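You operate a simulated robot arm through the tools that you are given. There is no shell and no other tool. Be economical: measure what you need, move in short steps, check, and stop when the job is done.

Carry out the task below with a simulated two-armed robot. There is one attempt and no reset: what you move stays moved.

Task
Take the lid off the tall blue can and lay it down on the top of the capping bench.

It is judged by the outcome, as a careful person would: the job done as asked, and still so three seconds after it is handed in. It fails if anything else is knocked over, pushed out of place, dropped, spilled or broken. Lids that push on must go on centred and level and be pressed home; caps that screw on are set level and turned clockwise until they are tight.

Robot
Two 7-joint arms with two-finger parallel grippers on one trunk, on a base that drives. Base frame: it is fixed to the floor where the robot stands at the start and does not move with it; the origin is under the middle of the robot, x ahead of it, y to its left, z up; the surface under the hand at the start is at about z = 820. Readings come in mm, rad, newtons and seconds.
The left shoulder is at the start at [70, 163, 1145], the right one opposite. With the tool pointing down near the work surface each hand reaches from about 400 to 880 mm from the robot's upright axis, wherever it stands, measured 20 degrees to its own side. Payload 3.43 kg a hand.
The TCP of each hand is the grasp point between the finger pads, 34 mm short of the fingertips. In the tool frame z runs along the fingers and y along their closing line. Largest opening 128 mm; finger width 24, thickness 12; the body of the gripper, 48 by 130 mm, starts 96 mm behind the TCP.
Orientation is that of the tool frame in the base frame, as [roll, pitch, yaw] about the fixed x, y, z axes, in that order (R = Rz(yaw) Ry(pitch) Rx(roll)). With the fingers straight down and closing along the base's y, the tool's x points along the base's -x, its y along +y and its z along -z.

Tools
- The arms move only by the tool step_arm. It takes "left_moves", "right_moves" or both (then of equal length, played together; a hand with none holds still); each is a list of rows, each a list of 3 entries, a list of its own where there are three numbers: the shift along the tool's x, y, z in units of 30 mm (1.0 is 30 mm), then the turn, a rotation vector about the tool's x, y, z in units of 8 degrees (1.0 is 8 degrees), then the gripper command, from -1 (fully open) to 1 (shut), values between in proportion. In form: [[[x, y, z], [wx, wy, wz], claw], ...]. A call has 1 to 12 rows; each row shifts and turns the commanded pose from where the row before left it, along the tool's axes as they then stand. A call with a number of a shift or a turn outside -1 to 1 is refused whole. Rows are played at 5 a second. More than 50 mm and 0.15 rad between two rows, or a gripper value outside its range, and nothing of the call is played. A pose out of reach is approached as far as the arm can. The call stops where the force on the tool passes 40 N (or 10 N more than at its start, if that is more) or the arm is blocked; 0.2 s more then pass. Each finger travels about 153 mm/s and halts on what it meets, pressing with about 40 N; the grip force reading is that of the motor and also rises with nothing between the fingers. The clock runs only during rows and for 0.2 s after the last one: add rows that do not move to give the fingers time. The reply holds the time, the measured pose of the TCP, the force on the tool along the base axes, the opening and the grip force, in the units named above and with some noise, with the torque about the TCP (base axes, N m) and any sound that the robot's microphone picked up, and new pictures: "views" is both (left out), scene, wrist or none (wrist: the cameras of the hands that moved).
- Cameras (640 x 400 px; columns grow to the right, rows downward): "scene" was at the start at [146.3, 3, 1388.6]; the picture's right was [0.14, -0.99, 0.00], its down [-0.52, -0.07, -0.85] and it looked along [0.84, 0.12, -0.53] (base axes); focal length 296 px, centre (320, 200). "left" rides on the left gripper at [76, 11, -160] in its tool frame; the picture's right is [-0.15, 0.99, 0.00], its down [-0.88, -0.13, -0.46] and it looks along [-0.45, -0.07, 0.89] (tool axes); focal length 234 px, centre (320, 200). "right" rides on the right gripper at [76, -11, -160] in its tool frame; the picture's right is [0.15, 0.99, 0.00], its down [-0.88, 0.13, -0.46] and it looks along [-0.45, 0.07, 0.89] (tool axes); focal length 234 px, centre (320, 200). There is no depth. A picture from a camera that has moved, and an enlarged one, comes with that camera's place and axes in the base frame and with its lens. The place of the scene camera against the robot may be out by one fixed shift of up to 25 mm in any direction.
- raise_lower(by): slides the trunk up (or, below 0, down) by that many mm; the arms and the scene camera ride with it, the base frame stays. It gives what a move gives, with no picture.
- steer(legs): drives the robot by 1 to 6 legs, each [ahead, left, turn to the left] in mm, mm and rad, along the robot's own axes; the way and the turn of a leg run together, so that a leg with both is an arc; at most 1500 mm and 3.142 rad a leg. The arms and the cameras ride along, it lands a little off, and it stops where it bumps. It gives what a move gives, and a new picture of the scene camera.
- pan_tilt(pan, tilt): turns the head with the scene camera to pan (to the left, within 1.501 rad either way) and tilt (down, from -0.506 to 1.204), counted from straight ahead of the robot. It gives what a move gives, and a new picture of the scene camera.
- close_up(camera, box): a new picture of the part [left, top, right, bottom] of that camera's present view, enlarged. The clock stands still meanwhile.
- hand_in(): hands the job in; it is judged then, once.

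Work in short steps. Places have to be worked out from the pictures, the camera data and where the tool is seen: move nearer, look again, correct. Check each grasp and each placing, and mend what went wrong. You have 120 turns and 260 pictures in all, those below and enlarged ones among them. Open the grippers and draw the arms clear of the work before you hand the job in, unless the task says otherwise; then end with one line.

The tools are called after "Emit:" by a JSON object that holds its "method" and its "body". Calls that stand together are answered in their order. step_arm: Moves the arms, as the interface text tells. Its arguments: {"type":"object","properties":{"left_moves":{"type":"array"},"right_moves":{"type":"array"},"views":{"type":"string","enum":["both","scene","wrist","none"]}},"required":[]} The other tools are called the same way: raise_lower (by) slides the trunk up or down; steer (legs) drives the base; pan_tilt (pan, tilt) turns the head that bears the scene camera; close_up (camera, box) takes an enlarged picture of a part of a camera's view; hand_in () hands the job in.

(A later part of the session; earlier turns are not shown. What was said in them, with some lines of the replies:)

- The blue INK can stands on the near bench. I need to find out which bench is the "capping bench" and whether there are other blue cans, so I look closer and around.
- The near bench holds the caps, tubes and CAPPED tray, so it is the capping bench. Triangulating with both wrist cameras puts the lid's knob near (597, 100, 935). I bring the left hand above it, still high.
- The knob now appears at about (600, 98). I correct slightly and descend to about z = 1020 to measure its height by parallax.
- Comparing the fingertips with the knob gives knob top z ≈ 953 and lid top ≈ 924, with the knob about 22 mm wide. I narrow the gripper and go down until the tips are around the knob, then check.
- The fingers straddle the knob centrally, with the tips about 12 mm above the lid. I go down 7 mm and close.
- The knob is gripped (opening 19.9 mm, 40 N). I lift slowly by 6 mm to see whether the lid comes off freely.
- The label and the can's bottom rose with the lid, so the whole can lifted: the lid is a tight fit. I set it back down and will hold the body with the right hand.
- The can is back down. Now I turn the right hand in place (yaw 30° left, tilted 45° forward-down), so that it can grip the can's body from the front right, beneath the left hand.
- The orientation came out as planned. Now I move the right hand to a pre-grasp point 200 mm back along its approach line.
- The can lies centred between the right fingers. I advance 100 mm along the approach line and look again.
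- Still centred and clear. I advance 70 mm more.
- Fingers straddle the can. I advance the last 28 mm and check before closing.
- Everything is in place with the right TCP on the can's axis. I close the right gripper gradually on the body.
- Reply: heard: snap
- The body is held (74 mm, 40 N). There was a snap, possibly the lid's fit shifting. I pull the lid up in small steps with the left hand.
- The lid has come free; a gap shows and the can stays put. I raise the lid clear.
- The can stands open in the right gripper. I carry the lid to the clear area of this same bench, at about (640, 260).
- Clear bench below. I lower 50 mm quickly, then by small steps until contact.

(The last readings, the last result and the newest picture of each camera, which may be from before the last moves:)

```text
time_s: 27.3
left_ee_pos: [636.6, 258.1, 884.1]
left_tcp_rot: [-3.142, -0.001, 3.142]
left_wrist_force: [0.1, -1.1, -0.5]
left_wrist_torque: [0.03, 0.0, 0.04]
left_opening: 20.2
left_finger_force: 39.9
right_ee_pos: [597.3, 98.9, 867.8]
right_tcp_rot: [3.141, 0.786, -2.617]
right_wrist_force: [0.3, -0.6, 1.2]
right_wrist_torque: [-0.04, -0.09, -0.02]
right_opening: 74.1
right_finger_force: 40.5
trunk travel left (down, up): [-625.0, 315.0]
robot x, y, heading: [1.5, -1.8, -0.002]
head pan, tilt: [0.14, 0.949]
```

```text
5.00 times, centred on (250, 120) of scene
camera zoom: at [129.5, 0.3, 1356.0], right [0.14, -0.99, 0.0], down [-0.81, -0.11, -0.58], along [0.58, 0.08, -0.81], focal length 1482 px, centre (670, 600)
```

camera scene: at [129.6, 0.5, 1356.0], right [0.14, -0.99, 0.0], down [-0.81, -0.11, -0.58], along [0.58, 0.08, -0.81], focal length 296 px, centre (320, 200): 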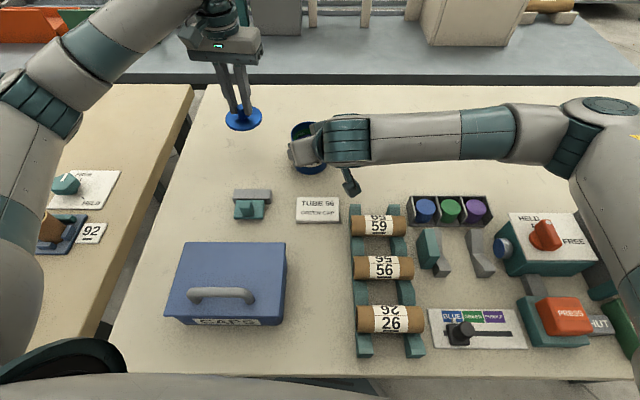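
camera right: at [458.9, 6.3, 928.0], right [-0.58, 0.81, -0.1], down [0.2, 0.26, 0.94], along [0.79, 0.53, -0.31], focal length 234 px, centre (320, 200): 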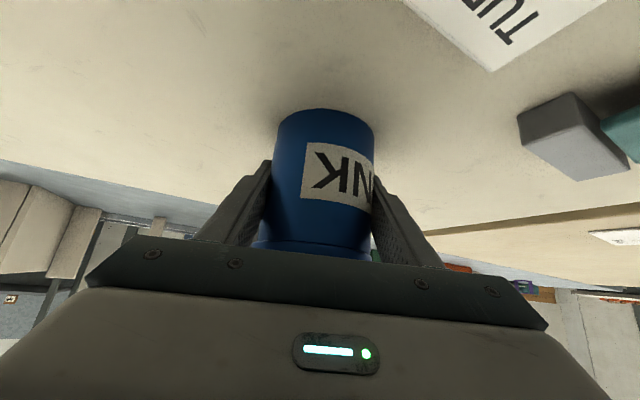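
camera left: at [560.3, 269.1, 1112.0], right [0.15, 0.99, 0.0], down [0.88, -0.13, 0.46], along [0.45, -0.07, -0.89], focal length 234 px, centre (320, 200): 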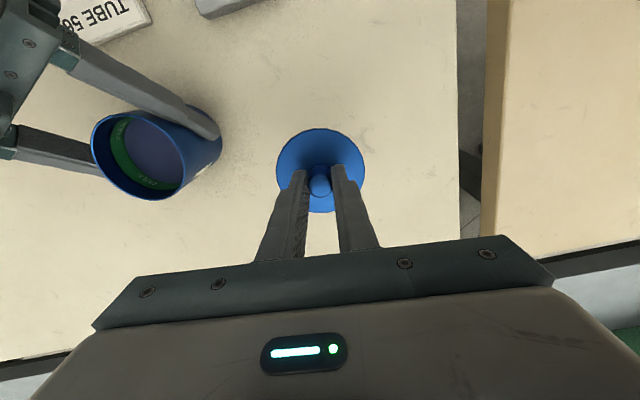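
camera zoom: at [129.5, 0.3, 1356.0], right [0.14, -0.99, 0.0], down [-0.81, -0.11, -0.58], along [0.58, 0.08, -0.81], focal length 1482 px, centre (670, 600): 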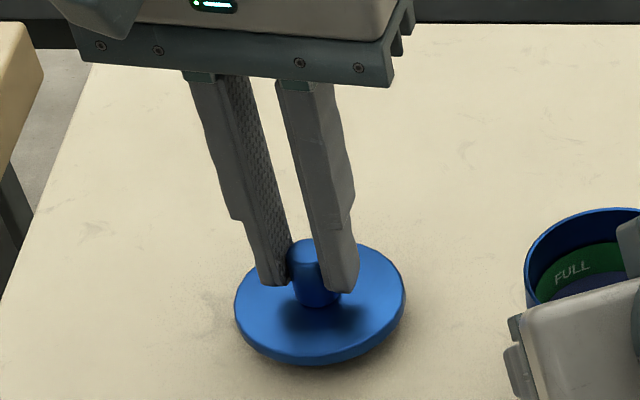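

Not touching yet, but near. I continue in 2.4 mm steps.

Emit:
{"method": "step_arm", "body": {"left_moves": [[[0, 0, 0.08], [0, 0, 0], 1], [[0, 0, 0.08], [0, 0, 0], 1], [[0, 0, 0.08], [0, 0, 0], 1], [[0, 0, 0], [0, 0, 0], 1]], "views": "none"}}

Emit:
{"method": "close_up", "body": {"camera": "scene", "box": [200, 80, 300, 160]}}

```text
time_s: 28.3
left_ee_pos: [636.6, 258.1, 876.1]
left_tcp_rot: [3.141, -0.001, -3.14]
left_wrist_force: [0.1, -0.3, -0.1]
left_wrist_torque: [0.01, -0.01, -0.01]
left_opening: 20.2
left_finger_force: 40.3
right_ee_pos: [597.5, 100.8, 868.2]
right_tcp_rot: [3.141, 0.785, -2.619]
right_wrist_force: [0.4, -1.0, 0.9]
right_wrist_torque: [-0.08, -0.07, 0.06]
right_opening: 73.9
right_finger_force: 40.2
trunk travel left (down, up): [-625.0, 315.0]
robot x, y, heading: [2.0, 0.3, 0.004]
head pan, tilt: [0.14, 0.949]
```

```text
5.00 times, centred on (250, 120) of scene
camera zoom: at [129.5, 0.4, 1356.0], right [0.14, -0.99, 0.0], down [-0.81, -0.11, -0.58], along [0.58, 0.08, -0.81], focal length 1482 px, centre (670, 600)
```

zoom: 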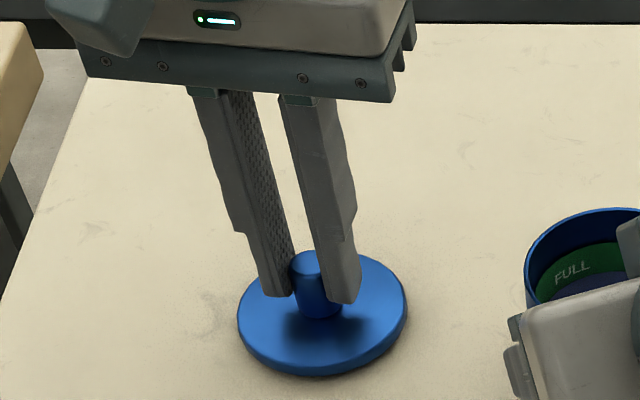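

Emit:
{"method": "step_arm", "body": {"left_moves": [[[0, 0, 0.06], [0, 0, 0], 1], [[0, 0, 0.06], [0, 0, 0], 1], [[0, 0, 0], [0, 0, 0], 1]], "views": "none"}}

Emit:
{"method": "close_up", "body": {"camera": "scene", "box": [200, 80, 300, 160]}}

```text
time_s: 29.1
left_ee_pos: [637.8, 257.5, 872.1]
left_tcp_rot: [3.141, 0.001, 3.141]
left_wrist_force: [-0.3, -1.4, 2.7]
left_wrist_torque: [-0.04, -0.06, 0.0]
left_opening: 19.6
left_finger_force: 39.8
right_ee_pos: [597.8, 99.2, 867.7]
right_tcp_rot: [3.141, 0.784, -2.618]
right_wrist_force: [0.7, -0.4, 0.1]
right_wrist_torque: [-0.03, -0.09, 0.0]
right_opening: 74.0
right_finger_force: 39.8
trunk travel left (down, up): [-625.0, 315.0]
robot x, y, heading: [2.0, 1.1, 0.003]
head pan, tilt: [0.14, 0.949]
```

```text
5.00 times, centred on (250, 120) of scene
camera zoom: at [129.4, 0.3, 1356.1], right [0.14, -0.99, 0.0], down [-0.81, -0.11, -0.58], along [0.58, 0.08, -0.81], focal length 1482 px, centre (670, 600)
```

zoom: 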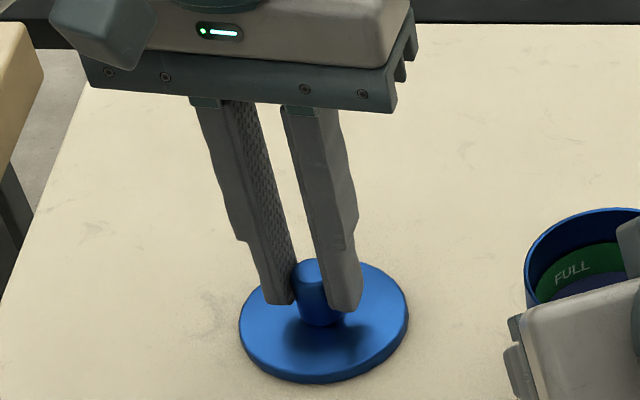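

Contact is felt (about 3 N up). I open the left gripper gently and rise straight up.

Emit:
{"method": "step_arm", "body": {"left_moves": [[[0, 0, 0.02], [0, 0, 0], 1], [[0, 0, 0], [0, 0, 0], 0.6], [[0, 0, 0], [0, 0, 0], 0.3], [[0, 0, 0], [0, 0, 0], 0.3], [[0, 0, -0.5], [0, 0, 0], 0.3], [[0, 0, -0.8], [0, 0, 0], 0.3], [[0, 0, -0.9], [0, 0, 0], 0.3], [[0, 0, -0.9], [0, 0, 0], 0.3], [[0, 0, -0.9], [0, 0, 0], 0.3], [[0, 0, 0], [0, 0, 0], 0.3]], "views": "both"}}

```text
time_s: 31.3
left_ee_pos: [638.3, 258.1, 992.7]
left_tcp_rot: [3.141, -0.001, -3.138]
left_wrist_force: [-0.5, -0.3, 0.0]
left_wrist_torque: [-0.03, 0.01, -0.02]
left_opening: 44.8
left_finger_force: 0.0
right_ee_pos: [596.9, 99.7, 869.4]
right_tcp_rot: [3.141, 0.786, -2.618]
right_wrist_force: [-0.6, -0.3, 0.1]
right_wrist_torque: [-0.07, -0.05, -0.06]
right_opening: 74.3
right_finger_force: 40.1
trunk travel left (down, up): [-625.0, 315.0]
robot x, y, heading: [3.2, 3.2, 0.001]
head pan, tilt: [0.14, 0.949]
camera scene: at [129.4, 0.4, 1356.0], right [0.14, -0.99, 0.0], down [-0.81, -0.11, -0.58], along [0.58, 0.08, -0.81], focal length 296 px, centre (320, 200)
camera left: at [560.7, 269.1, 1153.1], right [0.15, 0.99, 0.0], down [0.88, -0.13, 0.45], along [0.45, -0.07, -0.89], focal length 234 px, centre (320, 200)
```

scene: 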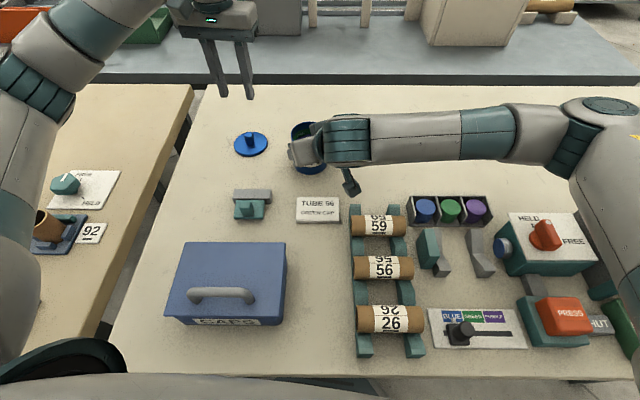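
left: 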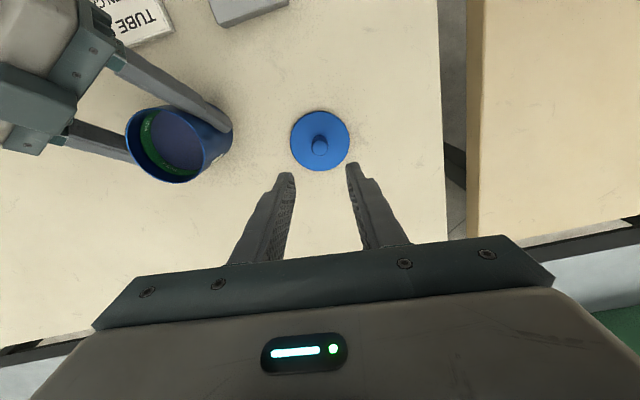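

The lid rests flat on the bench. Now I open the right gripper from the can without moving the hand, and check.

Emit:
{"method": "step_arm", "body": {"right_moves": [[[0, 0, 0], [0, 0, 0], -0.25], [[0, 0, 0], [0, 0, 0], -0.4], [[0, 0, 0], [0, 0, 0], -0.7], [[0, 0, 0], [0, 0, 0], -1], [[0, 0, 0], [0, 0, 0], -1]], "views": "wrist"}}

```text
time_s: 32.5
left_ee_pos: [637.4, 259.8, 993.5]
left_tcp_rot: [-3.14, -0.001, 3.141]
left_wrist_force: [-0.1, -0.8, -0.1]
left_wrist_torque: [-0.02, 0.04, 0.0]
left_opening: 44.8
left_finger_force: 0.0
right_ee_pos: [597.6, 98.8, 869.1]
right_tcp_rot: [-3.14, 0.784, -2.618]
right_wrist_force: [-0.3, -0.8, -0.3]
right_wrist_torque: [0.01, 0.0, 0.01]
right_opening: 128.1
right_finger_force: 0.1
trunk travel left (down, up): [-625.0, 315.0]
robot x, y, heading: [1.7, -0.8, -0.001]
head pan, tilt: [0.14, 0.949]
camera right: at [458.8, 6.4, 928.0], right [-0.58, 0.8, -0.1], down [0.2, 0.26, 0.94], along [0.79, 0.53, -0.31], focal length 234 px, centre (320, 200)
```

right: 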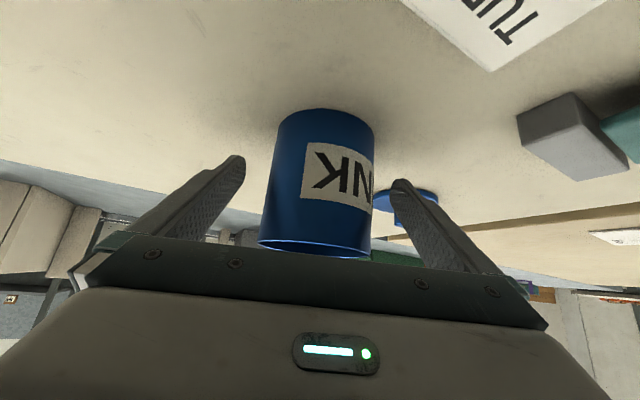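

The can stands free and upright. I back the right hand out along its approach line, 200 mm, and raise the left hand as well.

Emit:
{"method": "step_arm", "body": {"right_moves": [[[0, 0, -0.4], [0, 0, 0], -1], [[0, 0, -0.8], [0, 0, 0], -1], [[0, 0, -0.9], [0, 0, 0], -1], [[0, 0, -0.9], [0, 0, 0], -1], [[0, 0, -0.9], [0, 0, 0], -1], [[0, 0, -0.9], [0, 0, 0], -1], [[0, 0, -0.9], [0, 0, 0], -1], [[0, 0, -0.9], [0, 0, 0], -1], [[0, 0, 0], [0, 0, 0], -1]], "left_moves": [[[0, 0, -0.5], [0, 0, 0], -1], [[0, 0, -0.5], [0, 0, 0], -1], [[0, 0, -0.5], [0, 0, 0], -1], [[0, 0.5, -0.5], [0, 0, 0], -1], [[0, 0.5, -0.5], [0, 0, 0], -1], [[0, 0.5, -0.5], [0, 0, 0], -1], [[0, 0.5, -0.5], [0, 0, 0], -1], [[0, 0, 0], [0, 0, 0], -1], [[0, 0, 0], [0, 0, 0], -1]], "views": "scene"}}

```text
time_s: 34.5
left_ee_pos: [637.8, 317.3, 1097.4]
left_tcp_rot: [-3.142, 0.0, -3.141]
left_wrist_force: [0.2, 0.3, 0.0]
left_wrist_torque: [-0.03, 0.0, 0.01]
left_opening: 127.9
left_finger_force: 0.1
right_ee_pos: [475.4, 30.5, 1008.0]
right_tcp_rot: [3.141, 0.785, -2.618]
right_wrist_force: [0.5, 0.1, 0.0]
right_wrist_torque: [-0.02, -0.02, -0.01]
right_opening: 128.5
right_finger_force: 0.1
trunk travel left (down, up): [-625.0, 315.0]
robot x, y, heading: [-4.1, 5.8, 0.002]
head pan, tilt: [0.14, 0.949]
camera scene: at [129.8, 0.6, 1356.0], right [0.14, -0.99, 0.0], down [-0.81, -0.11, -0.58], along [0.58, 0.08, -0.81], focal length 296 px, centre (320, 200)
```

scene: 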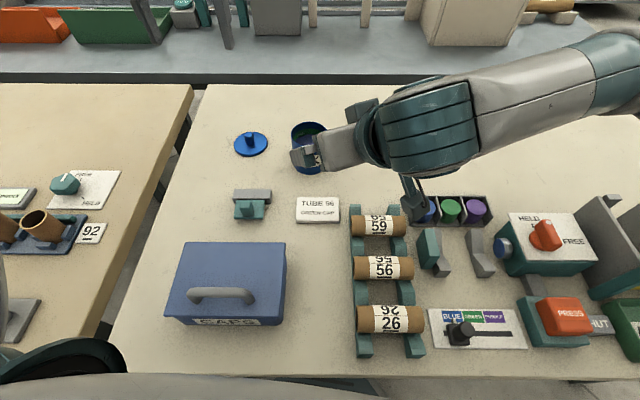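

I bring the right hand back to its starting area by reversing the earlier path, then check the final scene.

Emit:
{"method": "step_arm", "body": {"right_moves": [[[-0.483, -0.965, -0.619], [0, 0, 0], -1], [[-0.483, -0.965, -0.619], [0, 0, 0], -1], [[-0.483, -0.965, -0.619], [0, 0, 0], -1], [[-0.483, -0.965, -0.619], [0, 0, 0], -1], [[-0.483, -0.965, -0.619], [0, 0, 0], -1], [[-0.483, -0.965, -0.619], [0, 0, 0], -1], [[-0.483, -0.965, -0.619], [0, 0, 0], -1], [[-0.483, -0.965, -0.619], [0, 0, 0], -1], [[0, 0, 0], [0, 0, 0], -1]], "views": "scene"}}

Emit:
{"method": "close_up", "body": {"camera": "scene", "box": [200, 90, 360, 190]}}

```text
time_s: 36.5
left_ee_pos: [637.5, 318.4, 1097.4]
left_tcp_rot: [3.141, 0.0, -3.14]
left_wrist_force: [-0.6, 0.5, -1.2]
left_wrist_torque: [-0.01, 0.04, -0.05]
left_opening: 127.8
left_finger_force: 0.2
right_ee_pos: [573.3, -181.5, 1193.0]
right_tcp_rot: [-3.14, 0.782, -2.619]
right_wrist_force: [-0.4, -1.0, 0.6]
right_wrist_torque: [0.0, -0.02, 0.0]
right_opening: 127.9
right_finger_force: 0.0
trunk travel left (down, up): [-625.0, 315.0]
robot x, y, heading: [0.9, -0.4, 0.004]
head pan, tilt: [0.14, 0.949]
camera scene: at [129.6, 0.8, 1356.0], right [0.14, -0.99, 0.0], down [-0.81, -0.11, -0.58], along [0.58, 0.08, -0.81], focal length 296 px, centre (320, 200)
```

scene: 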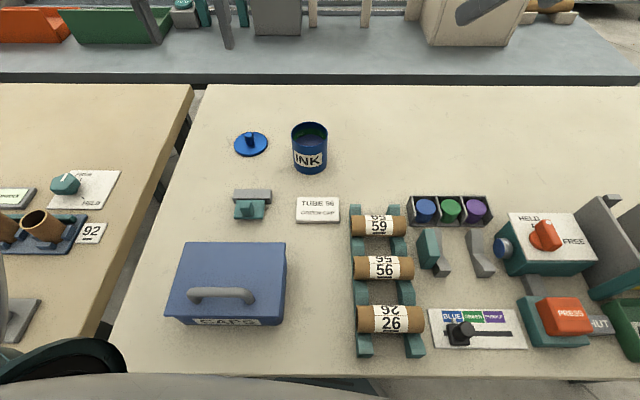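

```text
4.00 times, centred on (280, 140) of scene
camera zoom: at [129.6, 0.8, 1356.0], right [0.14, -0.99, 0.0], down [-0.81, -0.11, -0.58], along [0.58, 0.08, -0.81], focal length 1185 px, centre (480, 440)
```

zoom: 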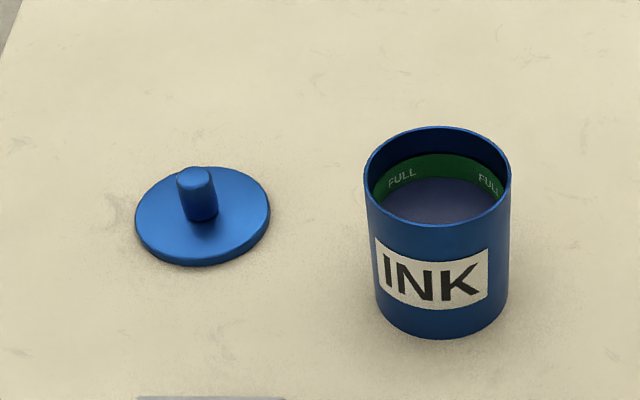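

The lid lies flat on the capping bench, the can stands upright in its place, nothing else has moved and both arms are clear. I hand in.

Emit:
{"method": "hand_in", "body": {}}

```text
The job is handed in.
```

The lid is off the blue can and lying flat on the capping bench; the can is upright in its place and nothing else was disturbed.
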